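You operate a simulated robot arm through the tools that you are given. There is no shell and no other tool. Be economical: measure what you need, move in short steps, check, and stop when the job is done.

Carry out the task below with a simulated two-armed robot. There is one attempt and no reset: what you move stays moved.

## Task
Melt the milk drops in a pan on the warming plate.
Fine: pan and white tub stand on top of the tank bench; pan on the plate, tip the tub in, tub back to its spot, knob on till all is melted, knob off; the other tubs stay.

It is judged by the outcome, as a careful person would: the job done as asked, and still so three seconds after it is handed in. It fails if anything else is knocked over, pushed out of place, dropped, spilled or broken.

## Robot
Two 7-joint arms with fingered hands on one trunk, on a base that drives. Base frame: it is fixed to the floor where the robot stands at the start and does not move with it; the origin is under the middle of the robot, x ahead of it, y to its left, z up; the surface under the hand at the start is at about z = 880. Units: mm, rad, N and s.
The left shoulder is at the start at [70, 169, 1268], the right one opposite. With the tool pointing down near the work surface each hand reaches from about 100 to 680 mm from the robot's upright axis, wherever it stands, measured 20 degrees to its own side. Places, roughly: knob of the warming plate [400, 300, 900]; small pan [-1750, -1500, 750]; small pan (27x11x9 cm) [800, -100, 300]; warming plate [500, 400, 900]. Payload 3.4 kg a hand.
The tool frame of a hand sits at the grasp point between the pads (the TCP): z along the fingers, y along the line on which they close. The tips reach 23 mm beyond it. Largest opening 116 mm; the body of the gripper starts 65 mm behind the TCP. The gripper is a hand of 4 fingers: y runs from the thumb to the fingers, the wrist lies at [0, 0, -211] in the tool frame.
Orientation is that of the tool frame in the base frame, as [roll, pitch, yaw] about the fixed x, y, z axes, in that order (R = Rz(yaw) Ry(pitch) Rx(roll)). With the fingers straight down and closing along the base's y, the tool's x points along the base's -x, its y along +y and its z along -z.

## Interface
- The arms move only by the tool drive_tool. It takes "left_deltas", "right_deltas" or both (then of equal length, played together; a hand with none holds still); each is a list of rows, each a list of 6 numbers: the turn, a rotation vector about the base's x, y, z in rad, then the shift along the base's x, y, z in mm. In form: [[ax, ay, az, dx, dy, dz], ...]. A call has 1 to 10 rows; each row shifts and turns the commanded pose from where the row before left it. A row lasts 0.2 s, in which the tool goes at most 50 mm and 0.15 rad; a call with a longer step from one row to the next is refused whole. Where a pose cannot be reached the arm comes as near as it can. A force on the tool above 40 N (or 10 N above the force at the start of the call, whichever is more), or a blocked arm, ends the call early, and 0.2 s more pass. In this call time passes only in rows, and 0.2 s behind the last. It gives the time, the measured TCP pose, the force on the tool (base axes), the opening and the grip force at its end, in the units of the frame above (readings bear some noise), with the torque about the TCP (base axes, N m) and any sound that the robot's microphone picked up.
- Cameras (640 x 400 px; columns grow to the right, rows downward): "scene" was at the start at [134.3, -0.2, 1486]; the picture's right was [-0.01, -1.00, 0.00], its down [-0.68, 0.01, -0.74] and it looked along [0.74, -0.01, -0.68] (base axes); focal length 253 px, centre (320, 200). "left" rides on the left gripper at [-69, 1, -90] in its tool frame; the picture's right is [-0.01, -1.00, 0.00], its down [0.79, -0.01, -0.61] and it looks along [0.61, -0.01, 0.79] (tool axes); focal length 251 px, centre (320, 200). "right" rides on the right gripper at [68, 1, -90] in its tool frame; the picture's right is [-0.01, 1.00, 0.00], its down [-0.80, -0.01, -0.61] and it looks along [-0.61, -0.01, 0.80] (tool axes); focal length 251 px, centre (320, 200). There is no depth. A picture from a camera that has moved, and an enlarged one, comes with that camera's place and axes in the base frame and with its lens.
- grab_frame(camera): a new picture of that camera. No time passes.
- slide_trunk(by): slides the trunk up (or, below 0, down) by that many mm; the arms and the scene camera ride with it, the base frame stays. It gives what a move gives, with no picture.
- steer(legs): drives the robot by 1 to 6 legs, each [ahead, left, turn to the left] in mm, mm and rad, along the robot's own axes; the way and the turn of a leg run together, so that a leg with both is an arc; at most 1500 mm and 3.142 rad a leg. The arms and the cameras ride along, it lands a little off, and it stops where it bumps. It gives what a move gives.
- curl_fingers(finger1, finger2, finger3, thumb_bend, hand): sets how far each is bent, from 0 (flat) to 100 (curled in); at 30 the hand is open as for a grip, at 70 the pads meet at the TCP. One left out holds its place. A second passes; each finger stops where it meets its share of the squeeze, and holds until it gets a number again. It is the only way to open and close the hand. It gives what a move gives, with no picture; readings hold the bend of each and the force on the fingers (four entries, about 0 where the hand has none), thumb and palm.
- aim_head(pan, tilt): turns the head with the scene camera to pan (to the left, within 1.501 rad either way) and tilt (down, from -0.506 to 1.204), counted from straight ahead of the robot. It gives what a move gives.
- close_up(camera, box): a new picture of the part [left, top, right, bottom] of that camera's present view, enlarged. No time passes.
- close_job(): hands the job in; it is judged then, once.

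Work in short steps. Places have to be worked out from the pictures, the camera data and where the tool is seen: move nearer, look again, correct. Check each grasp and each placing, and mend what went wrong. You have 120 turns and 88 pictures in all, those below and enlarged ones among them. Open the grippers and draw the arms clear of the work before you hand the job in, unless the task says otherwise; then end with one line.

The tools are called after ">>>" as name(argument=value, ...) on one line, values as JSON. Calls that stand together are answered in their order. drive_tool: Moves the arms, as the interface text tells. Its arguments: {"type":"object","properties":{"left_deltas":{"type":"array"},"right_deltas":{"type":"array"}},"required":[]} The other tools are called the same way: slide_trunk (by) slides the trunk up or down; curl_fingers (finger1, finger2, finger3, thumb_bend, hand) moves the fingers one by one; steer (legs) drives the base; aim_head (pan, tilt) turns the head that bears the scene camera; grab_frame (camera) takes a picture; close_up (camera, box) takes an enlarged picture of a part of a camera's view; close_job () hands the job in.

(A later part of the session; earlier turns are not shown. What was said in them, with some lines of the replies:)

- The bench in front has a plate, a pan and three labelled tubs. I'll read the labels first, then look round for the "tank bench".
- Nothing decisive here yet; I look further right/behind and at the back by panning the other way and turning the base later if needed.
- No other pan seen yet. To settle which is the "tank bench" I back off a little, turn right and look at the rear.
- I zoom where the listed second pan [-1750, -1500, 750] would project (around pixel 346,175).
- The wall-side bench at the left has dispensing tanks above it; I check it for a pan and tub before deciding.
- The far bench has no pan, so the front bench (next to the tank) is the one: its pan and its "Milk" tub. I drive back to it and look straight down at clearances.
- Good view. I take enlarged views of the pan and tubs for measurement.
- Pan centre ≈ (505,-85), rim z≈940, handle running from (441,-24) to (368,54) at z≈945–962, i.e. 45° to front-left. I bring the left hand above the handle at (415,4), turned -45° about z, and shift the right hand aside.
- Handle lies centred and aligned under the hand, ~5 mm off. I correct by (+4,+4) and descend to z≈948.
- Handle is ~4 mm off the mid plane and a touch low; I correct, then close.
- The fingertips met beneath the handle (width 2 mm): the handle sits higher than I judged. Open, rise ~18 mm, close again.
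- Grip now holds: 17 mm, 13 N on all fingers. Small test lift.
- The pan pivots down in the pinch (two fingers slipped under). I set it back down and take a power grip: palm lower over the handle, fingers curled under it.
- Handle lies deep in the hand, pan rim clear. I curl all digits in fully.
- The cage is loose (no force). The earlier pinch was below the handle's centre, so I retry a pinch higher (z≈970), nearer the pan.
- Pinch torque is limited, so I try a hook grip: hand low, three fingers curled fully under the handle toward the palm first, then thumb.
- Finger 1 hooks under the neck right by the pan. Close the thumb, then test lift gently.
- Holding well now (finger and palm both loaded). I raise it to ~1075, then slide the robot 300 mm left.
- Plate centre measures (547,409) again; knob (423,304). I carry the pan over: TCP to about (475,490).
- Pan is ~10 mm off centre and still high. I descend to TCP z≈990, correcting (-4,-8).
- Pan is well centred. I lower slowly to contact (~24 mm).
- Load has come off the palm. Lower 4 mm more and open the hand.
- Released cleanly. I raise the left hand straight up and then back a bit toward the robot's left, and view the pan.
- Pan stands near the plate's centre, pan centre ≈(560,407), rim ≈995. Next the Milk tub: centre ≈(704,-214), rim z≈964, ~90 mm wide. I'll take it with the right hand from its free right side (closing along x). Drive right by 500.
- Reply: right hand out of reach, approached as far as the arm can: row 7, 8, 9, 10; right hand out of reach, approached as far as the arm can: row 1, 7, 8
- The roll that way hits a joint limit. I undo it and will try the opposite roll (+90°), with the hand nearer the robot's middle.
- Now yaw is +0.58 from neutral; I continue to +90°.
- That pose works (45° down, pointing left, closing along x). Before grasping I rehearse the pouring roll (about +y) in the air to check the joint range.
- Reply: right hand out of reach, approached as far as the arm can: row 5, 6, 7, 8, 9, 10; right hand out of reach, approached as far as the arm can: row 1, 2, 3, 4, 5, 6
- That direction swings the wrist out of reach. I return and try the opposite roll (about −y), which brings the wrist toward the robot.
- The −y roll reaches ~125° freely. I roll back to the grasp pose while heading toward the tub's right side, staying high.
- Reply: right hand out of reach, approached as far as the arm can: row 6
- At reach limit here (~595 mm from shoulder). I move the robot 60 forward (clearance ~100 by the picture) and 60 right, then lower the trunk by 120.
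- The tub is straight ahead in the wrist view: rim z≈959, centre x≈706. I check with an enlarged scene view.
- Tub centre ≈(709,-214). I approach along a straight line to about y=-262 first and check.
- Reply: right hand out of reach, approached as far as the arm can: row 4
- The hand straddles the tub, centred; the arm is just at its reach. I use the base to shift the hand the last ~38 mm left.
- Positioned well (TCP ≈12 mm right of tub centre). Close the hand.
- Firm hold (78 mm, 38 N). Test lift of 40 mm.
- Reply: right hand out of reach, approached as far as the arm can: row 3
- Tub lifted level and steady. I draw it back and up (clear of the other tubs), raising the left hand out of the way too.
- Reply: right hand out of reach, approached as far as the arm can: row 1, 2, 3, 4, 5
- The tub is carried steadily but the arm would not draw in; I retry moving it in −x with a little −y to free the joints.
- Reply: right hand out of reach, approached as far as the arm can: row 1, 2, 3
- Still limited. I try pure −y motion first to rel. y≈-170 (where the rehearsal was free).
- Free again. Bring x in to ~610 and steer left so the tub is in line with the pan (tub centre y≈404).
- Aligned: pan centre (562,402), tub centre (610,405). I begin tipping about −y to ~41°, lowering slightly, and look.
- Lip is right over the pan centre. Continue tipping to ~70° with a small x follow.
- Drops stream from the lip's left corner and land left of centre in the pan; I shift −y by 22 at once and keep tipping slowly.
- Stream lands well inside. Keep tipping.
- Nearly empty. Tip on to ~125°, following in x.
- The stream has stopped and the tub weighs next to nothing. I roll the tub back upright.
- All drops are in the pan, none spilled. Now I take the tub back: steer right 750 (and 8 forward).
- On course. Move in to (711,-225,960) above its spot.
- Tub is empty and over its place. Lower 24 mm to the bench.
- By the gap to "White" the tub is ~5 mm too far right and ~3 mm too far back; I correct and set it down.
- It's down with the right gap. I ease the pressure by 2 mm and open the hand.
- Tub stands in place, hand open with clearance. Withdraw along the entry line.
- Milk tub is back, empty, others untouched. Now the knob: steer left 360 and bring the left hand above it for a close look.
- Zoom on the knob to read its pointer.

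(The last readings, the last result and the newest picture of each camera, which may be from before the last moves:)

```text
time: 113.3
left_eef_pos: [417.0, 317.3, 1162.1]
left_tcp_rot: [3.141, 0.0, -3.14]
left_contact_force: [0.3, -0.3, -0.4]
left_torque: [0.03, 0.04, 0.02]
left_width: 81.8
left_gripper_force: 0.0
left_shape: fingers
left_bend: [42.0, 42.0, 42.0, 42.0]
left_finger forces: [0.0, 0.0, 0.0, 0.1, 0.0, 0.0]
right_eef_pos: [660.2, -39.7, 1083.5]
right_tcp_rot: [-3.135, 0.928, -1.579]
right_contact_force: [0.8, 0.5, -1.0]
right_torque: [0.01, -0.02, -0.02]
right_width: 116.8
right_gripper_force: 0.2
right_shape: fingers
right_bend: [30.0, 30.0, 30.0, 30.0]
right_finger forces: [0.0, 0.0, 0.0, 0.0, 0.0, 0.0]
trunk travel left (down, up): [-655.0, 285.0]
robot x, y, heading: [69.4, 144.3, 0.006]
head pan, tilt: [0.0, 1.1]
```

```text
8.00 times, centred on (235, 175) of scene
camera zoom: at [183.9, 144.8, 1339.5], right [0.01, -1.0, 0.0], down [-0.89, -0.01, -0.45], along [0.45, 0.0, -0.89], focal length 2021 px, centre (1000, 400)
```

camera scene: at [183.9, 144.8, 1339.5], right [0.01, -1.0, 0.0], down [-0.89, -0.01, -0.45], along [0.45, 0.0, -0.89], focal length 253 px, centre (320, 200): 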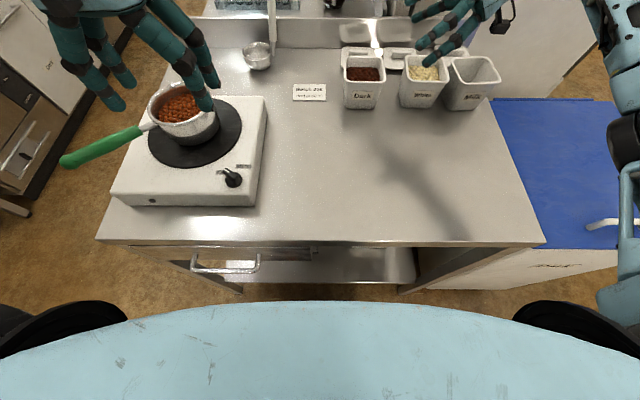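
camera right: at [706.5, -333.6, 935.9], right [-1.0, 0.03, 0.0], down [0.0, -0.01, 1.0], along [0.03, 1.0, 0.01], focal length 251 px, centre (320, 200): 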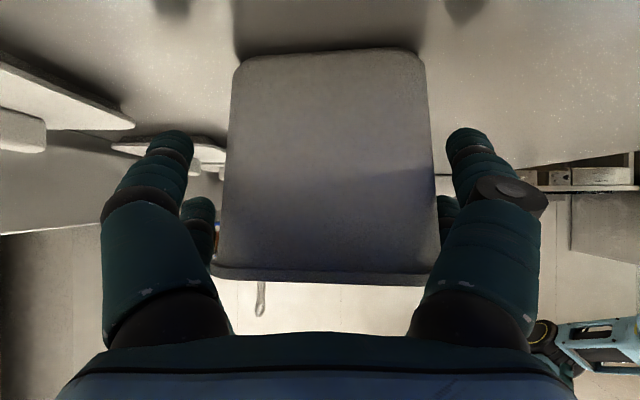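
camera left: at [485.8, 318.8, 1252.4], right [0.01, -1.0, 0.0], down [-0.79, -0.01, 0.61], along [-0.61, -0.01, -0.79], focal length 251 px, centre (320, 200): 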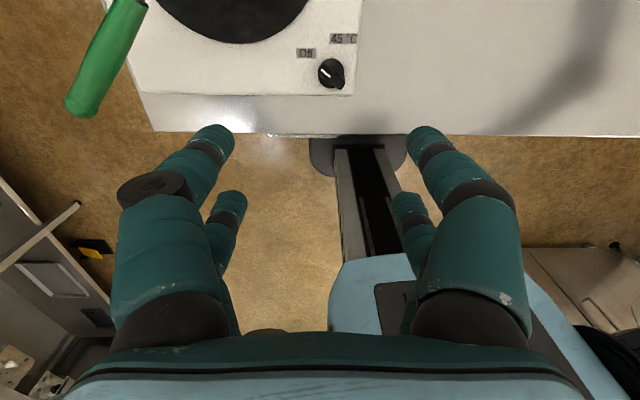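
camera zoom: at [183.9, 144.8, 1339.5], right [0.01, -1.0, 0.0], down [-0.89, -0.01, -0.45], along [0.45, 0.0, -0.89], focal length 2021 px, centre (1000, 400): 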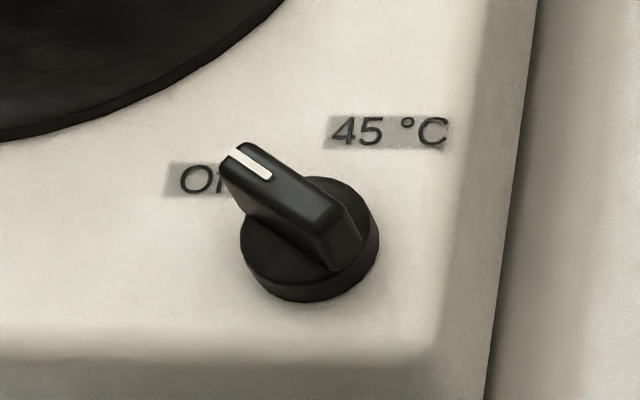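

The pointer is at Off (≈47° left of +x); 45 °C lies ≈ −19°, so a clockwise turn of ~66°. Knob axis ≈(425,305). I turn the hand +0.82 and come down to just above the knob.

>>> drive_tool(left_deltas=[[0, 0, 0.137, 2, -2, -25], [0, 0, 0.137, 2, -2, -30], [0, 0, 0.137, 1, -2, -30], [0, 0, 0.137, 1, -2, -30], [0, 0, 0.137, 1, -2, -30], [0, 0, 0.137, 1, -2, -27]])

>>> grab_frame(camera="left")

>>> close_up(camera="scene", box=[150, 90, 290, 210])

```text
time: 114.8
left_eef_pos: [423.6, 306.8, 991.0]
left_tcp_rot: [3.14, -0.001, -2.318]
left_contact_force: [-0.4, -0.8, -0.4]
left_torque: [0.02, -0.01, 0.05]
left_width: 81.5
left_gripper_force: 0.0
left_shape: fingers
left_bend: [42.0, 42.0, 42.0, 42.0]
left_finger forces: [0.0, 0.0, 0.0, 0.0, 0.0, 0.1]
right_eef_pos: [659.3, -39.7, 1083.9]
right_tcp_rot: [-3.134, 0.927, -1.579]
right_contact_force: [0.1, -0.2, -0.1]
right_torque: [0.0, -0.03, -0.01]
right_width: 116.6
right_gripper_force: 0.0
right_shape: fingers
right_bend: [30.0, 30.0, 30.0, 30.0]
right_finger forces: [0.0, 0.0, 0.0, 0.0, 0.0, 0.0]
trunk travel left (down, up): [-655.0, 285.0]
robot x, y, heading: [66.2, 144.7, 0.007]
head pan, tilt: [0.0, 1.1]
```

```text
22 pictures are left
camera left: at [470.3, 358.4, 1081.5], right [0.74, -0.67, 0.0], down [-0.53, -0.59, 0.61], along [-0.41, -0.45, -0.79], focal length 251 px, centre (320, 200)
```

left: 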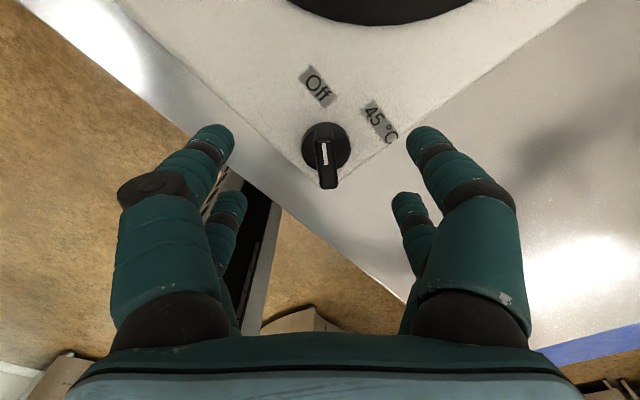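

```text
3.33 times, centred on (220, 150) of scene
camera zoom: at [183.3, 145.8, 1339.6], right [0.01, -1.0, 0.0], down [-0.89, -0.01, -0.45], along [0.45, 0.0, -0.89], focal length 842 px, centre (653, 367)
```

zoom: 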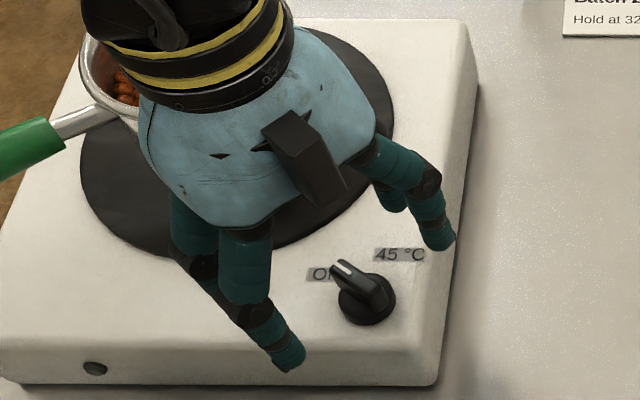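

Knob is 4 mm to the side of the pads' mid-plane; correct (+2,−3) and go down to z≈958.

>>> drive_tool(left_deltas=[[0, 0, 0, 2, -3, -12], [0, 0, 0, 0, 0, -12], [0, 0, 0, 0, 0, -9]])

>>> curl_fingers(hand="left", finger1=72, finger2=72, finger3=72, thumb_bend=72)

>>> grab_frame(camera="left")

```text
time: 115.5
left_eef_pos: [424.9, 304.3, 961.1]
left_tcp_rot: [-3.136, 0.008, -2.317]
left_contact_force: [6.1, 3.8, 32.2]
left_torque: [0.86, -0.21, -0.13]
left_width: 83.0
left_gripper_force: 16.4
left_shape: fingers
left_bend: [44.0, 42.0, 42.0, 42.0]
left_finger forces: [20.2, 0.0, 0.0, 0.1, 11.9, 0.0]
right_eef_pos: [656.9, -39.5, 1085.4]
right_tcp_rot: [-3.128, 0.928, -1.574]
right_contact_force: [-0.5, 0.3, -0.8]
right_torque: [0.03, -0.03, 0.03]
right_width: 116.6
right_gripper_force: 0.1
right_shape: fingers
right_bend: [30.0, 30.0, 30.0, 30.0]
right_finger forces: [0.0, 0.1, 0.0, 0.0, 0.0, 0.0]
trunk travel left (down, up): [-655.0, 285.0]
robot x, y, heading: [69.9, 144.4, 0.003]
head pan, tilt: [0.0, 1.1]
```

```text
time: 115.9
left_eef_pos: [425.0, 303.0, 961.3]
left_tcp_rot: [-3.132, 0.003, -2.319]
left_contact_force: [-11.2, -4.7, 11.3]
left_torque: [-0.05, 0.33, 0.14]
left_width: 10.9
left_gripper_force: 14.4
left_shape: fingers
left_bend: [70.0, 65.0, 71.0, 68.0]
left_finger forces: [5.9, 14.9, 1.0, 0.0, 7.2, 0.0]
right_eef_pos: [655.9, -40.3, 1084.2]
right_tcp_rot: [-3.13, 0.927, -1.576]
right_contact_force: [0.0, -0.2, 0.4]
right_torque: [0.04, 0.0, 0.02]
right_width: 116.8
right_gripper_force: 0.1
right_shape: fingers
right_bend: [30.0, 30.0, 30.0, 30.0]
right_finger forces: [0.1, 0.0, 0.0, 0.0, 0.0, 0.1]
trunk travel left (down, up): [-655.0, 285.0]
robot x, y, heading: [66.8, 146.0, 0.007]
head pan, tilt: [0.0, 1.1]
stopped (left hand): the force on the tool passed its limit at 46 N (the readings are from after the stop); the commanded pose is now the measured one
```

```text
20 pictures are left
camera left: at [470.1, 354.1, 1051.3], right [0.74, -0.67, 0.01], down [-0.54, -0.58, 0.61], along [-0.4, -0.45, -0.8], focal length 251 px, centre (320, 200)
```

left: 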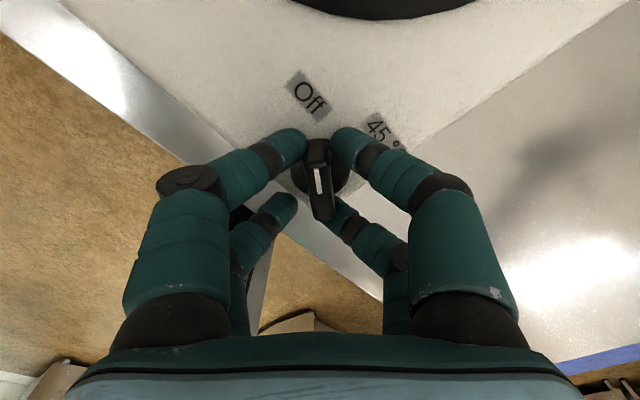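

The fingertips grazed the plate top but now grip the pointer bar. I lift 3 mm to ease pressure and start turning clockwise.

>>> drive_tool(left_deltas=[[0, 0, 0, 1, 1, 3], [0, 0, -0.12, 0, 0, 0], [0, 0, -0.12, 0, 0, 0], [0, 0, -0.12, 0, 0, 0], [0, 0, -0.12, 0, 0, 0]])

>>> grab_frame(camera="left")

```text
time: 117.1
left_eef_pos: [428.1, 304.2, 963.6]
left_tcp_rot: [-3.134, 0.004, -2.802]
left_contact_force: [-4.3, -1.3, -0.4]
left_torque: [-0.02, 0.07, 0.02]
left_width: 3.1
left_gripper_force: 6.4
left_shape: fingers
left_bend: [70.0, 72.0, 70.0, 72.0]
left_finger forces: [3.9, 2.0, 6.7, 0.0, 0.1, 0.0]
right_eef_pos: [657.4, -41.0, 1084.7]
right_tcp_rot: [-3.131, 0.929, -1.576]
right_contact_force: [-0.1, -0.5, -0.3]
right_torque: [0.0, 0.0, -0.01]
right_width: 116.6
right_gripper_force: 0.1
right_shape: fingers
right_bend: [30.0, 30.0, 30.0, 30.0]
right_finger forces: [0.0, 0.0, 0.0, 0.0, 0.1, 0.0]
trunk travel left (down, up): [-655.0, 285.0]
robot x, y, heading: [68.5, 144.1, 0.007]
head pan, tilt: [0.0, 1.1]
```

```text
19 pictures are left
camera left: at [491.7, 329.0, 1054.3], right [0.34, -0.94, 0.01], down [-0.75, -0.27, 0.6], along [-0.57, -0.21, -0.8], focal length 251 px, centre (320, 200)
```

left: 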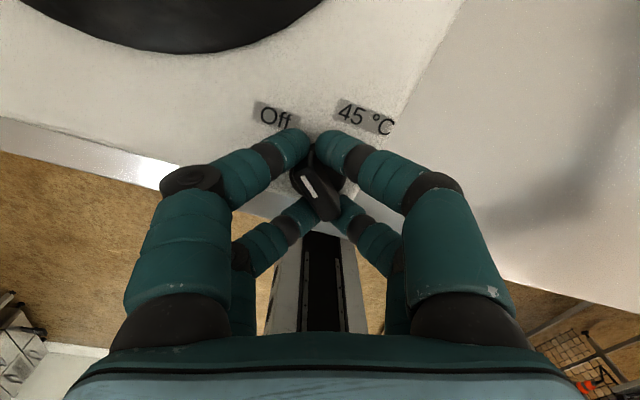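

The bar sits in the gap between the two finger pairs and slipped. I'll use only the front pair (finger 1 + thumb): raise, open these, turn back, and shift so that pair is over the bar.

>>> curl_fingers(hand="left", finger1=55, finger2=55, finger3=55, thumb_bend=55)

>>> drive_tool(left_deltas=[[0, 0, 0, 0, 0, 12], [0, 0, 0, 0, 0, 15], [0, 0, 0.12, -4, -4, 0], [0, 0, 0.12, -4, -3, 0], [0, 0, 0.12, -4, -3, 0], [0, 0, 0.12, -3, -3, 0]])

>>> grab_frame(camera="left")

```text
time: 118.1
left_eef_pos: [428.2, 304.1, 963.5]
left_tcp_rot: [-3.133, 0.002, -2.799]
left_contact_force: [4.5, 0.7, 12.6]
left_torque: [0.34, 0.05, -0.11]
left_width: 41.2
left_gripper_force: 6.3
left_shape: fingers
left_bend: [57.0, 58.0, 55.0, 55.0]
left_finger forces: [5.8, 6.6, 0.0, 0.0, 0.0, 0.1]
right_eef_pos: [659.1, -41.0, 1082.9]
right_tcp_rot: [-3.133, 0.928, -1.578]
right_contact_force: [0.0, -0.7, 0.0]
right_torque: [0.0, 0.04, 0.02]
right_width: 116.6
right_gripper_force: 0.1
right_shape: fingers
right_bend: [30.0, 30.0, 30.0, 30.0]
right_finger forces: [0.1, 0.0, 0.1, 0.0, 0.0, 0.0]
trunk travel left (down, up): [-655.0, 285.0]
robot x, y, heading: [68.3, 141.0, 0.006]
head pan, tilt: [0.0, 1.1]
```

```text
time: 119.5
left_eef_pos: [413.9, 291.2, 989.7]
left_tcp_rot: [-3.133, 0.003, -2.317]
left_contact_force: [-0.6, -0.4, -0.9]
left_torque: [0.0, 0.01, -0.01]
left_width: 42.5
left_gripper_force: 0.1
left_shape: fingers
left_bend: [55.0, 55.0, 55.0, 55.0]
left_finger forces: [0.1, 0.0, 0.1, 0.0, 0.0, 0.1]
right_eef_pos: [658.3, -40.7, 1084.4]
right_tcp_rot: [-3.132, 0.927, -1.578]
right_contact_force: [0.6, 0.2, -0.1]
right_torque: [0.03, -0.02, 0.02]
right_width: 116.7
right_gripper_force: 0.0
right_shape: fingers
right_bend: [30.0, 30.0, 30.0, 30.0]
right_finger forces: [0.1, 0.1, 0.0, 0.1, 0.0, 0.0]
trunk travel left (down, up): [-655.0, 285.0]
robot x, y, heading: [66.5, 143.6, 0.004]
head pan, tilt: [0.0, 1.1]
```

```text
18 pictures are left
camera left: at [459.0, 342.8, 1080.1], right [0.74, -0.67, 0.01], down [-0.54, -0.59, 0.61], along [-0.4, -0.45, -0.8], focal length 251 px, centre (320, 200)
```

left: 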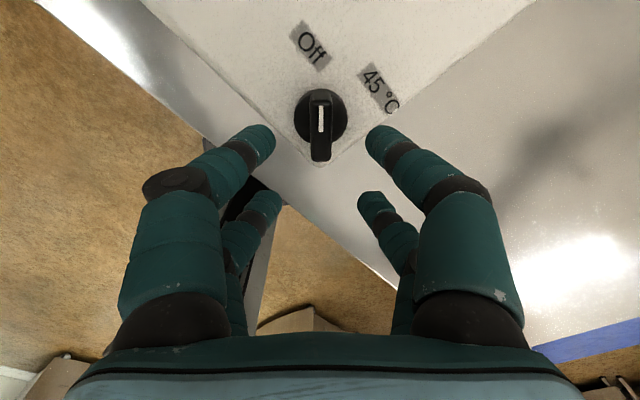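

Aligned; the front pair is ~5 mm beyond the bar centre, so I shift (−3.4,−3.7), lower to z≈967, and close finger 1 and thumb.

>>> drive_tool(left_deltas=[[0, 0, 0, -3.4, -3.7, -11], [0, 0, 0, 0, 0, -11]])

>>> curl_fingers(hand="left", finger1=73, thumb_bend=73)

>>> grab_frame(camera="left")

```text
time: 120.1
left_eef_pos: [410.7, 288.8, 968.0]
left_tcp_rot: [-3.133, 0.001, -2.317]
left_contact_force: [-0.5, 0.1, 0.3]
left_torque: [-0.01, 0.0, -0.01]
left_width: 42.8
left_gripper_force: 0.1
left_shape: fingers
left_bend: [55.0, 55.0, 55.0, 55.0]
left_finger forces: [0.0, 0.0, 0.0, 0.1, 0.1, 0.0]
right_eef_pos: [659.0, -39.6, 1082.7]
right_tcp_rot: [-3.132, 0.927, -1.576]
right_contact_force: [0.0, -0.4, 0.6]
right_torque: [-0.01, 0.05, 0.01]
right_width: 116.7
right_gripper_force: 0.0
right_shape: fingers
right_bend: [30.0, 30.0, 30.0, 30.0]
right_finger forces: [0.0, 0.0, 0.0, 0.0, 0.1, 0.1]
trunk travel left (down, up): [-655.0, 285.0]
robot x, y, heading: [67.1, 144.5, 0.011]
head pan, tilt: [0.0, 1.1]
```

```text
time: 121.1
left_eef_pos: [411.4, 288.0, 968.6]
left_tcp_rot: [-3.132, 0.002, -2.32]
left_contact_force: [2.9, -1.9, 4.1]
left_torque: [0.02, -0.12, -0.08]
left_width: 10.9
left_gripper_force: 8.8
left_shape: fingers
left_bend: [70.0, 55.0, 55.0, 67.0]
left_finger forces: [6.5, 0.0, 0.0, 0.0, 10.9, 0.0]
right_eef_pos: [659.7, -40.3, 1082.3]
right_tcp_rot: [-3.132, 0.928, -1.576]
right_contact_force: [-0.2, 0.7, 0.2]
right_torque: [0.0, 0.02, -0.04]
right_width: 116.8
right_gripper_force: 0.1
right_shape: fingers
right_bend: [30.0, 30.0, 30.0, 30.0]
right_finger forces: [0.1, 0.1, 0.0, 0.0, 0.0, 0.0]
trunk travel left (down, up): [-655.0, 285.0]
robot x, y, heading: [69.8, 144.7, 0.002]
head pan, tilt: [0.0, 1.1]
```

```text
17 pictures are left
camera left: at [456.3, 339.4, 1058.9], right [0.74, -0.67, 0.01], down [-0.54, -0.58, 0.6], along [-0.4, -0.45, -0.8], focal length 251 px, centre (320, 200)
```

left: 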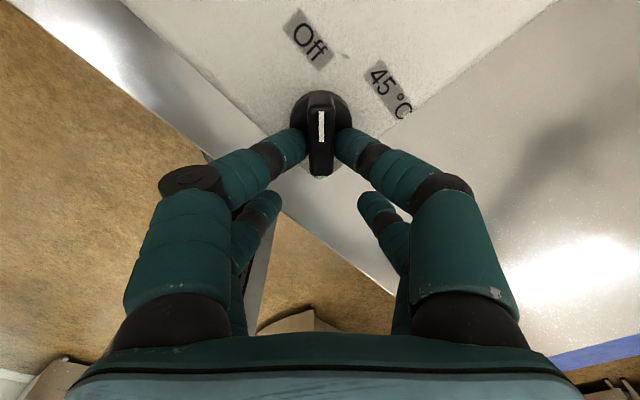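

Finger 1 and thumb hold the bar (11 mm, ~10 N). I turn clockwise about the knob axis, moving the TCP along the matching arc.

>>> drive_tool(left_deltas=[[0, 0, -0.12, -1.8, 1.9, 0], [0, 0, -0.12, -1.5, 2.1, 0], [0, 0, -0.12, -1.3, 2.2, 0], [0, 0, -0.12, -1.0, 2.4, 0], [0, 0, -0.12, -0.7, 2.5, 0]])

>>> close_up(camera="left", box=[220, 40, 420, 240])

```text
time: 122.3
left_eef_pos: [404.9, 298.1, 968.4]
left_tcp_rot: [-3.132, 0.003, -2.922]
left_contact_force: [2.2, 2.6, 9.1]
left_torque: [0.16, -0.24, 0.05]
left_width: 11.0
left_gripper_force: 10.2
left_shape: fingers
left_bend: [71.0, 55.0, 55.0, 68.0]
left_finger forces: [12.2, 0.1, 0.0, 0.1, 8.2, 0.1]
right_eef_pos: [659.1, -39.2, 1083.8]
right_tcp_rot: [-3.132, 0.926, -1.578]
right_contact_force: [0.4, -0.3, 0.6]
right_torque: [0.0, 0.02, -0.02]
right_width: 117.0
right_gripper_force: 0.0
right_shape: fingers
right_bend: [30.0, 30.0, 30.0, 30.0]
right_finger forces: [0.0, 0.0, 0.0, 0.0, 0.0, 0.0]
trunk travel left (down, up): [-655.0, 285.0]
robot x, y, heading: [69.4, 142.5, 0.007]
head pan, tilt: [0.0, 1.1]
```

```text
2.00 times, centred on (320, 140) of left
camera zoom: at [469.9, 315.5, 1058.6], right [0.23, -0.97, 0.01], down [-0.78, -0.18, 0.6], along [-0.59, -0.14, -0.8], focal length 503 px, centre (320, 320)
```

zoom: 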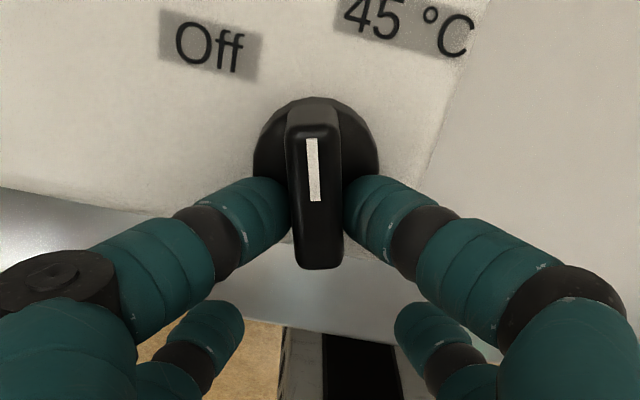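

The knob turns with the hand, now about midway. Continue 0.57 rad more.

>>> drive_tool(left_deltas=[[0, 0, -0.12, -0.4, 2.5, 0], [0, 0, -0.12, -0.1, 2.5, 0], [0, 0, -0.12, 0.2, 2.6, 0], [0, 0, -0.12, 0.5, 2.5, 0], [0, 0, -0.1, 0.7, 2.1, 0]])

>>> close_up(camera="left", box=[220, 40, 420, 240])

```text
time: 123.5
left_eef_pos: [403.9, 312.0, 968.3]
left_tcp_rot: [-3.132, 0.003, 2.78]
left_contact_force: [-1.4, 3.1, 5.7]
left_torque: [0.15, -0.04, 0.11]
left_width: 10.7
left_gripper_force: 8.7
left_shape: fingers
left_bend: [70.0, 55.0, 55.0, 69.0]
left_finger forces: [11.5, 0.0, 0.1, 0.0, 5.2, 0.0]
right_eef_pos: [658.3, -38.9, 1084.5]
right_tcp_rot: [-3.131, 0.925, -1.575]
right_contact_force: [0.4, -0.3, -0.1]
right_torque: [0.02, 0.01, 0.02]
right_width: 116.8
right_gripper_force: 0.0
right_shape: fingers
right_bend: [30.0, 30.0, 30.0, 30.0]
right_finger forces: [0.0, 0.1, 0.1, 0.0, 0.0, 0.0]
trunk travel left (down, up): [-655.0, 285.0]
robot x, y, heading: [70.6, 149.2, 0.01]
head pan, tilt: [0.0, 1.1]
```

```text
2.00 times, centred on (320, 140) of left
camera zoom: at [468.0, 289.6, 1058.9], right [-0.34, -0.94, 0.01], down [-0.75, 0.28, 0.6], along [-0.57, 0.2, -0.8], focal length 503 px, centre (320, 320)
```

zoom: 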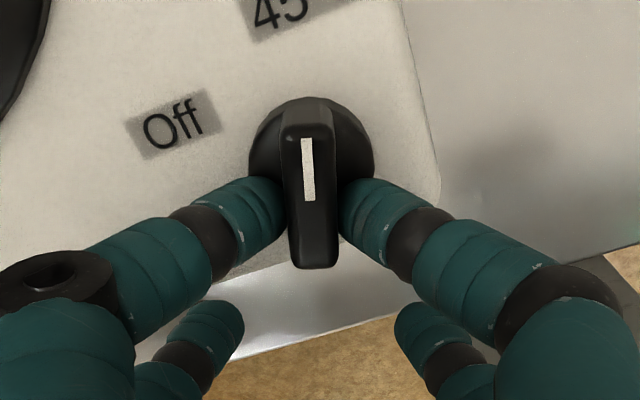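

The pointer now points at 45 °C. I release, rise, and check the plate's lamp and the pan.

>>> curl_fingers(hand="left", finger1=57, thumb_bend=57)

>>> drive_tool(left_deltas=[[0, 0, 0, 0, 0, 15], [0, 0, 0, 0, 0, 25], [0, 0, 0, -10, 0, 35], [0, 0, 0, -25, -15, 40], [0, 0, 0, -25, -25, 40], [0, 0, 0, -20, -30, 40]])

>>> close_up(camera="scene", box=[90, 70, 290, 220])

```text
time: 124.5
left_eef_pos: [402.8, 310.6, 969.1]
left_tcp_rot: [-3.135, 0.003, 2.786]
left_contact_force: [-0.5, -2.3, 14.5]
left_torque: [0.05, -0.32, -0.08]
left_width: 29.1
left_gripper_force: 6.5
left_shape: fingers
left_bend: [66.0, 55.0, 55.0, 56.0]
left_finger forces: [13.8, 0.1, 0.0, 0.0, 0.0, 0.1]
right_eef_pos: [657.3, -40.2, 1084.3]
right_tcp_rot: [-3.13, 0.928, -1.577]
right_contact_force: [0.2, -0.4, 0.0]
right_torque: [0.0, -0.02, 0.0]
right_width: 116.7
right_gripper_force: 0.1
right_shape: fingers
right_bend: [30.0, 30.0, 30.0, 30.0]
right_finger forces: [0.0, 0.0, 0.0, 0.0, 0.1, 0.0]
trunk travel left (down, up): [-655.0, 285.0]
robot x, y, heading: [68.3, 144.5, 0.008]
head pan, tilt: [0.0, 1.1]
```

```text
refused: row 5 steps farther than a row can; nothing moved
```

```text
2.67 times, centred on (190, 145) of scene
camera zoom: at [181.4, 144.3, 1339.8], right [0.01, -1.0, 0.0], down [-0.89, 0.0, -0.46], along [0.46, 0.0, -0.89], focal length 674 px, centre (667, 347)
```

zoom: 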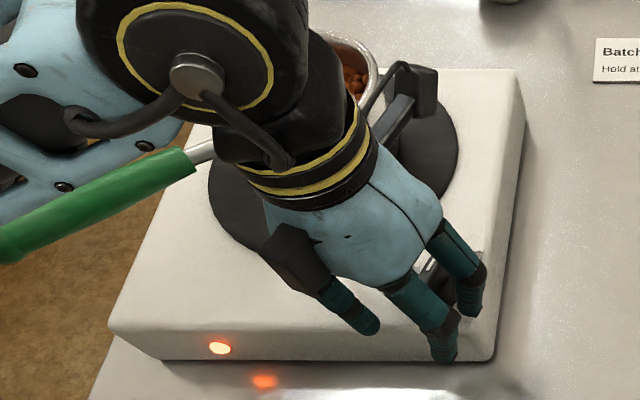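

The lamp glows — the plate is on. Raise the hand in smaller steps.

>>> drive_tool(left_deltas=[[0, 0, 0, 0, 0, 15], [0, 0, 0, 0, 0, 25], [0, 0, 0, 0, 0, 35], [0, 0, 0, -10, -15, 40], [0, 0, 0, -15, -25, 38], [0, 0, 0, -15, -25, 38]])

>>> close_up(camera="scene", box=[90, 70, 290, 220])

```text
time: 125.9
left_eef_pos: [366.8, 243.3, 1161.6]
left_tcp_rot: [-3.134, 0.003, 2.785]
left_contact_force: [0.2, -0.7, -0.4]
left_torque: [0.02, -0.02, -0.02]
left_width: 39.9
left_gripper_force: 0.1
left_shape: fingers
left_bend: [56.0, 55.0, 55.0, 56.0]
left_finger forces: [0.0, 0.1, 0.1, 0.0, 0.0, 0.0]
right_eef_pos: [658.9, -40.3, 1083.5]
right_tcp_rot: [-3.13, 0.929, -1.578]
right_contact_force: [0.3, -0.3, -0.4]
right_torque: [0.01, 0.01, 0.01]
right_width: 116.9
right_gripper_force: 0.1
right_shape: fingers
right_bend: [30.0, 30.0, 30.0, 30.0]
right_finger forces: [0.0, 0.1, 0.0, 0.1, 0.0, 0.0]
trunk travel left (down, up): [-655.0, 285.0]
robot x, y, heading: [68.6, 142.8, 0.005]
head pan, tilt: [0.0, 1.1]
```

```text
2.67 times, centred on (190, 145) of scene
camera zoom: at [182.4, 143.5, 1339.6], right [0.01, -1.0, 0.0], down [-0.89, 0.0, -0.45], along [0.45, 0.0, -0.89], focal length 674 px, centre (667, 347)
```

zoom: 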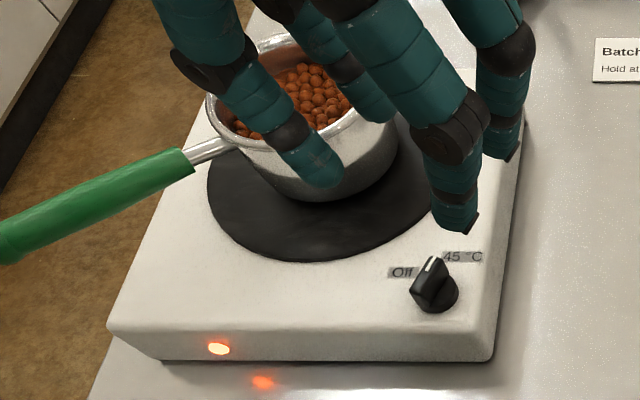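

Lamp on, pointer at 45 °C. I move the left hand aside and let time pass.

>>> drive_tool(left_deltas=[[0, 0, 0, -5, -35, 0], [0, 0, 0, -5, -35, 0], [0, 0, 0, -5, -35, 0], [0, 0, 0, 0, 0, 0], [0, 0, 0, 0, 0, 0], [0, 0, 0, 0, 0, 0], [0, 0, 0, 0, 0, 0], [0, 0, 0, 0, 0, 0], [0, 0, 0, 0, 0, 0], [0, 0, 0, 0, 0, 0]])

>>> drive_tool(left_deltas=[[0, 0, 0, 0, 0, 0], [0, 0, 0, 0, 0, 0], [0, 0, 0, 0, 0, 0], [0, 0, 0, 0, 0, 0], [0, 0, 0, 0, 0, 0], [0, 0, 0, 0, 0, 0], [0, 0, 0, 0, 0, 0], [0, 0, 0, 0, 0, 0], [0, 0, 0, 0, 0, 0], [0, 0, 0, 0, 0, 0]])

>>> drive_tool(left_deltas=[[0, 0, 0, 0, 0, 0], [0, 0, 0, 0, 0, 0], [0, 0, 0, 0, 0, 0], [0, 0, 0, 0, 0, 0], [0, 0, 0, 0, 0, 0], [0, 0, 0, 0, 0, 0], [0, 0, 0, 0, 0, 0], [0, 0, 0, 0, 0, 0], [0, 0, 0, 0, 0, 0], [0, 0, 0, 0, 0, 0]])

>>> drive_tool(left_deltas=[[0, 0, 0, 0, 0, 0], [0, 0, 0, 0, 0, 0], [0, 0, 0, 0, 0, 0], [0, 0, 0, 0, 0, 0], [0, 0, 0, 0, 0, 0], [0, 0, 0, 0, 0, 0], [0, 0, 0, 0, 0, 0], [0, 0, 0, 0, 0, 0], [0, 0, 0, 0, 0, 0], [0, 0, 0, 0, 0, 0]])

>>> close_up(camera="scene", box=[120, 60, 280, 210])

```text
time: 128.1
left_eef_pos: [350.4, 140.5, 1161.4]
left_tcp_rot: [-3.131, 0.002, 2.782]
left_contact_force: [-0.3, -0.7, 0.7]
left_torque: [-0.01, -0.01, -0.01]
left_width: 40.3
left_gripper_force: 0.0
left_shape: fingers
left_bend: [56.0, 55.0, 55.0, 56.0]
left_finger forces: [0.1, 0.0, 0.0, 0.1, 0.1, 0.0]
right_eef_pos: [658.7, -39.3, 1083.9]
right_tcp_rot: [-3.133, 0.928, -1.578]
right_contact_force: [0.7, -0.7, 0.2]
right_torque: [0.0, 0.02, -0.01]
right_width: 116.7
right_gripper_force: 0.0
right_shape: fingers
right_bend: [30.0, 30.0, 30.0, 30.0]
right_finger forces: [0.0, 0.1, 0.1, 0.1, 0.0, 0.0]
trunk travel left (down, up): [-655.0, 285.0]
robot x, y, heading: [64.5, 142.8, 0.011]
head pan, tilt: [0.0, 1.1]
```

```text
time: 130.3
left_eef_pos: [349.2, 139.8, 1160.3]
left_tcp_rot: [-3.134, 0.004, 2.784]
left_contact_force: [-0.9, 0.7, -0.1]
left_torque: [0.0, -0.04, 0.03]
left_width: 40.1
left_gripper_force: 0.1
left_shape: fingers
left_bend: [56.0, 55.0, 55.0, 56.0]
left_finger forces: [0.0, 0.0, 0.0, 0.1, 0.0, 0.0]
right_eef_pos: [659.5, -39.3, 1083.5]
right_tcp_rot: [-3.133, 0.927, -1.576]
right_contact_force: [-0.4, -0.1, 0.4]
right_torque: [0.01, -0.02, -0.01]
right_width: 116.8
right_gripper_force: 0.0
right_shape: fingers
right_bend: [30.0, 30.0, 30.0, 30.0]
right_finger forces: [0.1, 0.1, 0.0, 0.1, 0.1, 0.0]
trunk travel left (down, up): [-655.0, 285.0]
robot x, y, heading: [69.4, 145.2, 0.006]
head pan, tilt: [0.0, 1.1]
```

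```text
time: 132.5
left_eef_pos: [349.7, 140.0, 1161.3]
left_tcp_rot: [-3.133, 0.001, 2.784]
left_contact_force: [-1.0, -0.7, 0.2]
left_torque: [0.02, 0.0, 0.03]
left_width: 39.8
left_gripper_force: 0.1
left_shape: fingers
left_bend: [56.0, 55.0, 55.0, 56.0]
left_finger forces: [0.0, 0.1, 0.0, 0.0, 0.0, 0.1]
right_eef_pos: [658.5, -39.0, 1084.1]
right_tcp_rot: [-3.134, 0.927, -1.577]
right_contact_force: [-0.3, -0.3, 0.2]
right_torque: [0.0, 0.02, -0.02]
right_width: 116.9
right_gripper_force: 0.1
right_shape: fingers
right_bend: [30.0, 30.0, 30.0, 30.0]
right_finger forces: [0.0, 0.0, 0.1, 0.0, 0.1, 0.0]
trunk travel left (down, up): [-655.0, 285.0]
robot x, y, heading: [69.2, 142.7, 0.004]
head pan, tilt: [0.0, 1.1]
```

```text
time: 134.7
left_eef_pos: [351.1, 140.2, 1161.1]
left_tcp_rot: [-3.132, 0.002, 2.786]
left_contact_force: [0.5, 0.2, 0.3]
left_torque: [-0.02, 0.02, -0.02]
left_width: 39.9
left_gripper_force: 0.1
left_shape: fingers
left_bend: [56.0, 55.0, 55.0, 56.0]
left_finger forces: [0.0, 0.1, 0.0, 0.0, 0.0, 0.0]
right_eef_pos: [659.6, -39.6, 1083.8]
right_tcp_rot: [-3.132, 0.927, -1.578]
right_contact_force: [-0.1, -0.2, -0.2]
right_torque: [0.02, 0.02, -0.02]
right_width: 116.9
right_gripper_force: 0.1
right_shape: fingers
right_bend: [30.0, 30.0, 30.0, 30.0]
right_finger forces: [0.0, 0.1, 0.1, 0.0, 0.1, 0.0]
trunk travel left (down, up): [-655.0, 285.0]
robot x, y, heading: [69.0, 144.4, 0.004]
head pan, tilt: [0.0, 1.1]
```

```text
2.67 times, centred on (200, 135) of scene
camera zoom: at [183.2, 145.5, 1339.6], right [0.01, -1.0, 0.0], down [-0.89, -0.01, -0.45], along [0.45, 0.0, -0.89], focal length 674 px, centre (640, 373)
```

zoom: 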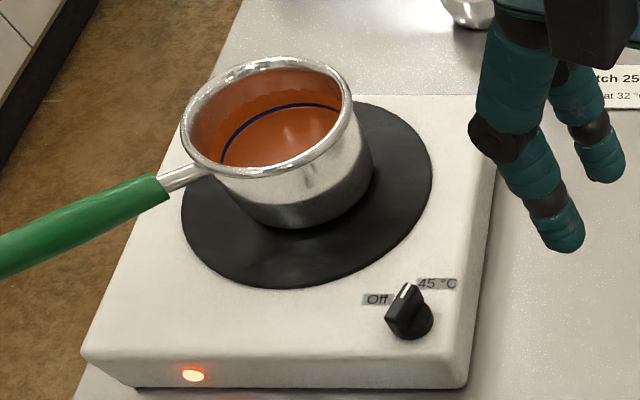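

It already looks liquid. I zoom in to see whether any drops remain.

>>> close_up(camera="scene", box=[160, 75, 215, 110])

```text
11.43 times, centred on (188, 92) of scene
camera zoom: at [183.2, 145.5, 1339.6], right [0.01, -1.0, 0.0], down [-0.89, -0.01, -0.45], along [0.45, 0.0, -0.89], focal length 2886 px, centre (1834, 1429)
```

zoom: 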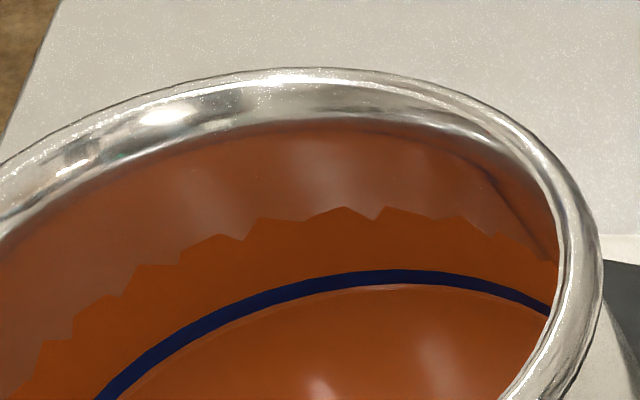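

All melted. Now off: bring the hand back above the knob at the same yaw.

>>> drive_tool(left_deltas=[[0, 0, 0, 13, 43, -10], [0, 0, 0, 13, 43, -10], [0, 0, 0, 13, 43, -10], [0, 0, 0, 14, 43, -10], [0, 0, 0, 0, 0, -44], [0, 0, 0, 0, 0, -44], [0, 0, 0, 0, 0, -42]])

>>> close_up(camera="left", box=[220, 40, 420, 240])

```text
time: 136.3
left_eef_pos: [401.4, 313.1, 987.1]
left_tcp_rot: [-3.133, 0.0, 2.781]
left_contact_force: [-0.4, -0.9, -0.3]
left_torque: [-0.02, 0.02, -0.01]
left_width: 40.0
left_gripper_force: 0.0
left_shape: fingers
left_bend: [56.0, 55.0, 55.0, 56.0]
left_finger forces: [0.0, 0.0, 0.0, 0.0, 0.0, 0.1]
right_eef_pos: [660.5, -38.8, 1082.9]
right_tcp_rot: [-3.134, 0.928, -1.577]
right_contact_force: [0.1, -0.2, -0.4]
right_torque: [0.03, -0.01, 0.02]
right_width: 116.7
right_gripper_force: 0.1
right_shape: fingers
right_bend: [30.0, 30.0, 30.0, 30.0]
right_finger forces: [0.1, 0.0, 0.1, 0.0, 0.1, 0.0]
trunk travel left (down, up): [-655.0, 285.0]
robot x, y, heading: [71.6, 141.1, 0.006]
head pan, tilt: [0.0, 1.1]
```

```text
2.00 times, centred on (320, 140) of left
camera zoom: at [465.4, 290.2, 1078.0], right [-0.34, -0.94, 0.01], down [-0.75, 0.28, 0.61], along [-0.57, 0.2, -0.8], focal length 503 px, centre (320, 320)
```

zoom: 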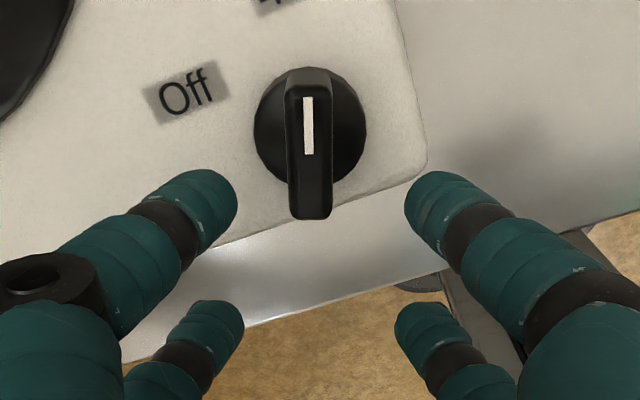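

Bar aligned; I shift (+6.6,+0.7), lower to 968 and grip with finger 1 and thumb.

>>> drive_tool(left_deltas=[[0, 0, 0, 6.6, 0.7, -5], [0, 0, 0, 0, 0, -14]])

>>> curl_fingers(hand="left", finger1=73, thumb_bend=73)

>>> close_up(camera="left", box=[220, 40, 420, 240])

```text
time: 136.9
left_eef_pos: [410.0, 312.9, 968.5]
left_tcp_rot: [-3.133, 0.002, 2.782]
left_contact_force: [-0.5, -0.3, 0.8]
left_torque: [-0.02, -0.01, 0.02]
left_width: 40.1
left_gripper_force: 0.0
left_shape: fingers
left_bend: [56.0, 55.0, 55.0, 56.0]
left_finger forces: [0.1, 0.0, 0.1, 0.0, 0.0, 0.1]
right_eef_pos: [659.4, -39.1, 1085.0]
right_tcp_rot: [-3.133, 0.927, -1.578]
right_contact_force: [0.2, -0.7, 0.9]
right_torque: [-0.02, 0.0, -0.01]
right_width: 116.5
right_gripper_force: 0.0
right_shape: fingers
right_bend: [30.0, 30.0, 30.0, 30.0]
right_finger forces: [0.0, 0.1, 0.0, 0.1, 0.0, 0.0]
trunk travel left (down, up): [-655.0, 285.0]
robot x, y, heading: [66.3, 140.9, 0.003]
head pan, tilt: [0.0, 1.1]
```

```text
time: 137.9
left_eef_pos: [408.4, 312.2, 970.3]
left_tcp_rot: [-3.134, 0.003, 2.785]
left_contact_force: [-1.2, -1.7, -2.5]
left_torque: [-0.06, 0.08, -0.04]
left_width: 11.0
left_gripper_force: 6.2
left_shape: fingers
left_bend: [69.0, 55.0, 55.0, 67.0]
left_finger forces: [4.6, 0.0, 0.0, 0.0, 7.3, 0.0]
right_eef_pos: [658.8, -39.6, 1083.8]
right_tcp_rot: [-3.133, 0.926, -1.577]
right_contact_force: [-0.2, -0.4, 0.5]
right_torque: [0.0, -0.03, 0.01]
right_width: 116.8
right_gripper_force: 0.1
right_shape: fingers
right_bend: [30.0, 30.0, 30.0, 30.0]
right_finger forces: [0.0, 0.1, 0.1, 0.0, 0.0, 0.0]
trunk travel left (down, up): [-655.0, 285.0]
robot x, y, heading: [67.0, 144.6, 0.008]
head pan, tilt: [0.0, 1.1]
```

```text
2.00 times, centred on (320, 140) of left
camera zoom: at [473.5, 289.9, 1059.7], right [-0.34, -0.94, 0.01], down [-0.75, 0.28, 0.61], along [-0.57, 0.2, -0.8], focal length 503 px, centre (320, 320)
```

zoom: 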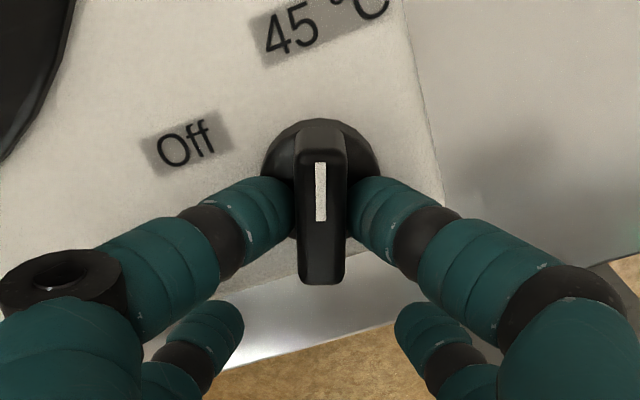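

Gripped. Turn counter-clockwise ~1.2 rad about the knob axis in one go, then look.

>>> drive_tool(left_deltas=[[0, 0, 0.12, -0.9, -2.1, 0], [0, 0, 0.12, -0.6, -2.2, 0], [0, 0, 0.12, -0.3, -2.2, 0], [0, 0, 0.12, -0.1, -2.3, 0], [0, 0, 0.12, 0.2, -2.3, 0], [0, 0, 0.12, 0.5, -2.2, 0], [0, 0, 0.12, 0.7, -2.1, 0], [0, 0, 0.12, 1.0, -2.1, 0], [0, 0, 0.12, 1.2, -1.9, 0], [0, 0, 0.12, 1.4, -1.7, 0]])

>>> close_up(camera="left", box=[220, 40, 420, 240])

>>> close_up(camera="scene", box=[90, 70, 290, 220])

```text
time: 140.1
left_eef_pos: [414.8, 293.3, 970.3]
left_tcp_rot: [-3.135, 0.001, -2.297]
left_contact_force: [1.6, -5.4, 0.8]
left_torque: [-0.08, -0.08, -0.14]
left_width: 7.7
left_gripper_force: 7.1
left_shape: fingers
left_bend: [71.0, 55.0, 55.0, 68.0]
left_finger forces: [3.4, 0.1, 0.1, 0.0, 11.4, 0.1]
right_eef_pos: [659.7, -40.6, 1083.3]
right_tcp_rot: [-3.134, 0.928, -1.578]
right_contact_force: [-0.8, -0.5, 0.2]
right_torque: [0.0, 0.0, 0.03]
right_width: 116.8
right_gripper_force: 0.1
right_shape: fingers
right_bend: [30.0, 30.0, 30.0, 30.0]
right_finger forces: [0.1, 0.0, 0.1, 0.1, 0.0, 0.1]
trunk travel left (down, up): [-655.0, 285.0]
robot x, y, heading: [67.8, 141.7, 0.002]
head pan, tilt: [0.0, 1.1]
```

```text
2.00 times, centred on (320, 140) of left
camera zoom: at [457.4, 344.4, 1060.9], right [0.75, -0.66, 0.01], down [-0.53, -0.6, 0.6], along [-0.39, -0.46, -0.8], focal length 503 px, centre (320, 320)
```

zoom: 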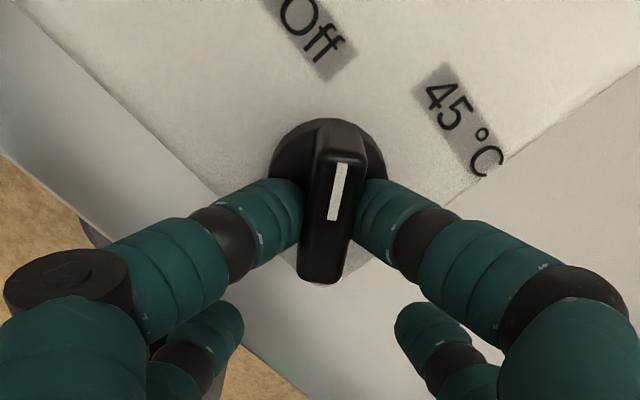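

```text
2.67 times, centred on (190, 145) of scene
camera zoom: at [183.7, 144.0, 1339.6], right [0.01, -1.0, 0.0], down [-0.89, 0.0, -0.45], along [0.45, 0.0, -0.89], focal length 674 px, centre (667, 347)
```

zoom: 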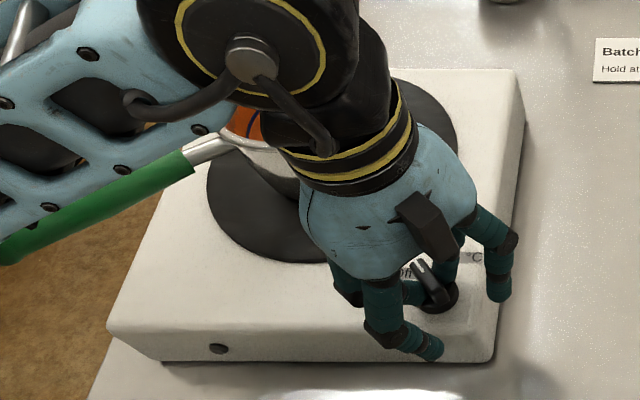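

Lamp is out, but the pointer is ~10° short of its original Off position. I turn a bit further.

>>> drive_tool(left_deltas=[[0, 0, 0.12, 1.5, -1.5, 0], [0, 0, 0.12, 1.6, -1.3, 0]])

>>> curl_fingers(hand="left", finger1=57, thumb_bend=57)

>>> drive_tool(left_deltas=[[0, 0, 0, 0, 0, 15], [0, 0, 0, 0, 0, 25], [0, 0, 0, 0, 0, 35], [0, 0, 0, -8, -10, 40], [0, 0, -0.1, -15, -25, 38], [0, 0, -0.1, -15, -30, 35], [0, 0, -0.1, -10, -40, 20], [0, 0, -0.1, -5, -45, 10]])

>>> close_up(camera="scene", box=[110, 60, 270, 210])

```text
time: 140.7
left_eef_pos: [417.1, 289.4, 970.2]
left_tcp_rot: [-3.132, 0.004, -2.057]
left_contact_force: [4.1, -5.4, 6.2]
left_torque: [-0.02, -0.24, -0.15]
left_width: 8.0
left_gripper_force: 10.1
left_shape: fingers
left_bend: [71.0, 55.0, 55.0, 68.0]
left_finger forces: [3.8, 0.0, 0.0, 0.1, 16.3, 0.0]
right_eef_pos: [658.5, -41.1, 1082.2]
right_tcp_rot: [-3.132, 0.929, -1.576]
right_contact_force: [-0.4, -1.0, -0.7]
right_torque: [-0.01, 0.0, -0.01]
right_width: 116.7
right_gripper_force: 0.0
right_shape: fingers
right_bend: [30.0, 30.0, 30.0, 30.0]
right_finger forces: [0.1, 0.0, 0.0, 0.0, 0.0, 0.1]
trunk travel left (down, up): [-655.0, 285.0]
robot x, y, heading: [67.8, 141.5, 0.007]
head pan, tilt: [0.0, 1.1]
```

```text
time: 141.7
left_eef_pos: [416.5, 289.7, 970.2]
left_tcp_rot: [-3.132, 0.0, -2.061]
left_contact_force: [0.6, 0.0, 0.0]
left_torque: [0.01, 0.01, 0.03]
left_width: 40.0
left_gripper_force: 0.1
left_shape: fingers
left_bend: [56.0, 55.0, 55.0, 56.0]
left_finger forces: [0.1, 0.0, 0.1, 0.0, 0.0, 0.0]
right_eef_pos: [658.7, -40.3, 1083.6]
right_tcp_rot: [-3.132, 0.927, -1.577]
right_contact_force: [-0.1, 0.2, -0.1]
right_torque: [0.03, 0.02, 0.04]
right_width: 116.5
right_gripper_force: 0.0
right_shape: fingers
right_bend: [30.0, 30.0, 30.0, 30.0]
right_finger forces: [0.0, 0.0, 0.0, 0.0, 0.0, 0.1]
trunk travel left (down, up): [-655.0, 285.0]
robot x, y, heading: [68.2, 144.7, -0.0]
head pan, tilt: [0.0, 1.1]
```

```text
time: 143.5
left_eef_pos: [361.3, 136.5, 1188.5]
left_tcp_rot: [-3.134, 0.005, -2.462]
left_contact_force: [0.1, -1.1, -0.3]
left_torque: [0.04, 0.01, 0.0]
left_width: 40.0
left_gripper_force: 0.0
left_shape: fingers
left_bend: [56.0, 55.0, 55.0, 56.0]
left_finger forces: [0.0, 0.1, 0.1, 0.1, 0.0, 0.0]
right_eef_pos: [659.6, -42.5, 1083.4]
right_tcp_rot: [-3.132, 0.928, -1.578]
right_contact_force: [0.9, -0.4, -0.3]
right_torque: [0.02, 0.01, -0.03]
right_width: 116.7
right_gripper_force: 0.1
right_shape: fingers
right_bend: [30.0, 30.0, 30.0, 30.0]
right_finger forces: [0.0, 0.0, 0.0, 0.0, 0.0, 0.0]
trunk travel left (down, up): [-655.0, 285.0]
robot x, y, heading: [68.8, 143.0, 0.005]
head pan, tilt: [0.0, 1.1]
```

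```text
2.67 times, centred on (190, 135) of scene
camera zoom: at [183.0, 142.7, 1339.6], right [0.01, -1.0, 0.0], down [-0.89, 0.0, -0.45], along [0.45, 0.0, -0.89], focal length 674 px, centre (667, 373)
```

zoom: 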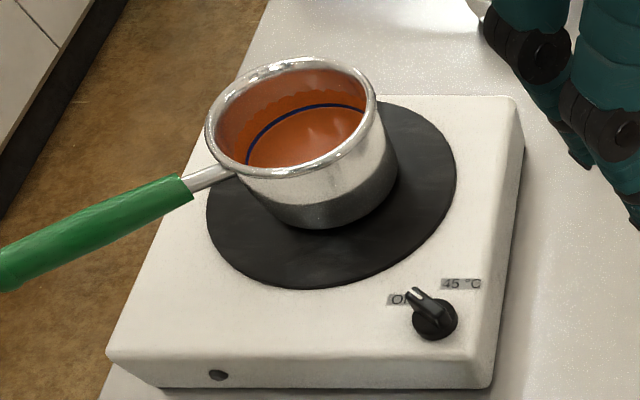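

Knob at Off, lamp dark, chocolate fully molten, pan steady. I open the left hand and back the robot away, then take a final look.

>>> curl_fingers(hand="left", finger1=30, finger2=30, finger3=30, thumb_bend=30)

>>> steer(legs=[[-350, 0, 0]])

>>> aim_head(pan=0.0, tilt=0.7)

>>> grab_frame(camera="scene")

```text
time: 144.5
left_eef_pos: [363.1, 138.5, 1187.6]
left_tcp_rot: [-3.134, 0.004, -2.459]
left_contact_force: [0.7, 0.5, -0.1]
left_torque: [-0.01, 0.03, -0.05]
left_width: 116.4
left_gripper_force: 0.0
left_shape: fingers
left_bend: [30.0, 30.0, 30.0, 30.0]
left_finger forces: [0.1, 0.1, 0.0, 0.1, 0.0, 0.0]
right_eef_pos: [658.5, -39.8, 1083.4]
right_tcp_rot: [-3.133, 0.926, -1.577]
right_contact_force: [0.8, 0.9, -0.8]
right_torque: [-0.01, 0.01, 0.0]
right_width: 116.6
right_gripper_force: 0.2
right_shape: fingers
right_bend: [30.0, 30.0, 30.0, 30.0]
right_finger forces: [0.0, 0.0, 0.0, 0.0, 0.0, 0.0]
trunk travel left (down, up): [-655.0, 285.0]
robot x, y, heading: [72.9, 146.8, 0.001]
head pan, tilt: [0.0, 1.1]
```

```text
time: 146.8
left_eef_pos: [13.8, 138.1, 1188.7]
left_tcp_rot: [-3.133, 0.002, -2.461]
left_contact_force: [0.3, 0.7, 0.3]
left_torque: [-0.04, -0.01, 0.03]
left_width: 116.3
left_gripper_force: 0.0
left_shape: fingers
left_bend: [30.0, 30.0, 30.0, 30.0]
left_finger forces: [0.0, 0.0, 0.0, 0.0, 0.1, 0.0]
right_eef_pos: [308.6, -43.2, 1084.0]
right_tcp_rot: [-3.133, 0.926, -1.582]
right_contact_force: [-0.4, -0.1, 0.3]
right_torque: [0.0, 0.0, 0.01]
right_width: 116.6
right_gripper_force: 0.0
right_shape: fingers
right_bend: [30.0, 30.0, 30.0, 30.0]
right_finger forces: [0.0, 0.0, 0.1, 0.0, 0.1, 0.0]
trunk travel left (down, up): [-655.0, 285.0]
robot x, y, heading: [-279.1, 141.9, 0.009]
head pan, tilt: [0.0, 1.1]
```

```text
time: 147.7
left_eef_pos: [12.7, 135.9, 1189.1]
left_tcp_rot: [-3.131, 0.003, -2.462]
left_contact_force: [-0.4, 0.3, 0.2]
left_torque: [0.0, 0.01, 0.0]
left_width: 116.5
left_gripper_force: 0.0
left_shape: fingers
left_bend: [30.0, 30.0, 30.0, 30.0]
left_finger forces: [0.1, 0.0, 0.1, 0.0, 0.0, 0.0]
right_eef_pos: [307.7, -42.9, 1083.6]
right_tcp_rot: [-3.133, 0.925, -1.58]
right_contact_force: [0.7, 0.3, 0.6]
right_torque: [0.02, -0.04, 0.01]
right_width: 116.7
right_gripper_force: 0.1
right_shape: fingers
right_bend: [30.0, 30.0, 30.0, 30.0]
right_finger forces: [0.1, 0.0, 0.1, 0.0, 0.1, 0.1]
trunk travel left (down, up): [-655.0, 285.0]
robot x, y, heading: [-281.8, 141.2, 0.005]
head pan, tilt: [0.0, 0.7]
```

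```text
5 pictures are left
camera scene: at [-144.3, 143.6, 1369.5], right [0.0, -1.0, 0.0], down [-0.65, 0.0, -0.76], along [0.76, 0.0, -0.65], focal length 253 px, centre (320, 200)
```

scene: 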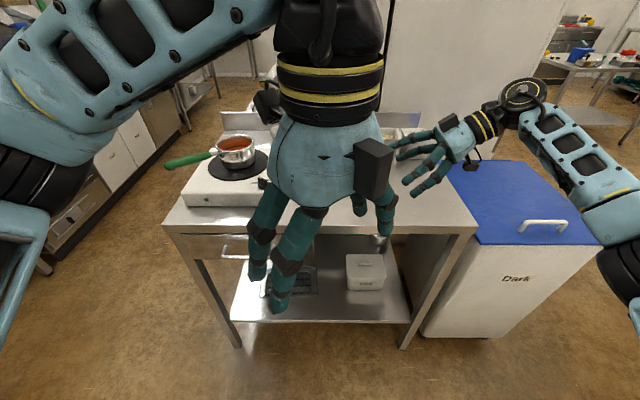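

Everything is in order: the pan of melted chocolate is on the plate, the knob is off, the Milk tub is back in its place and the arms are clear. I hand the job in.

>>> close_job()

```text
The job is handed in.
```

The milk drops are fully melted in the pan on the warming plate. The knob is turned off, and the empty Milk tub is back within a few millimetres of where it stood. I saw no spills, and the other tubs were not moved.
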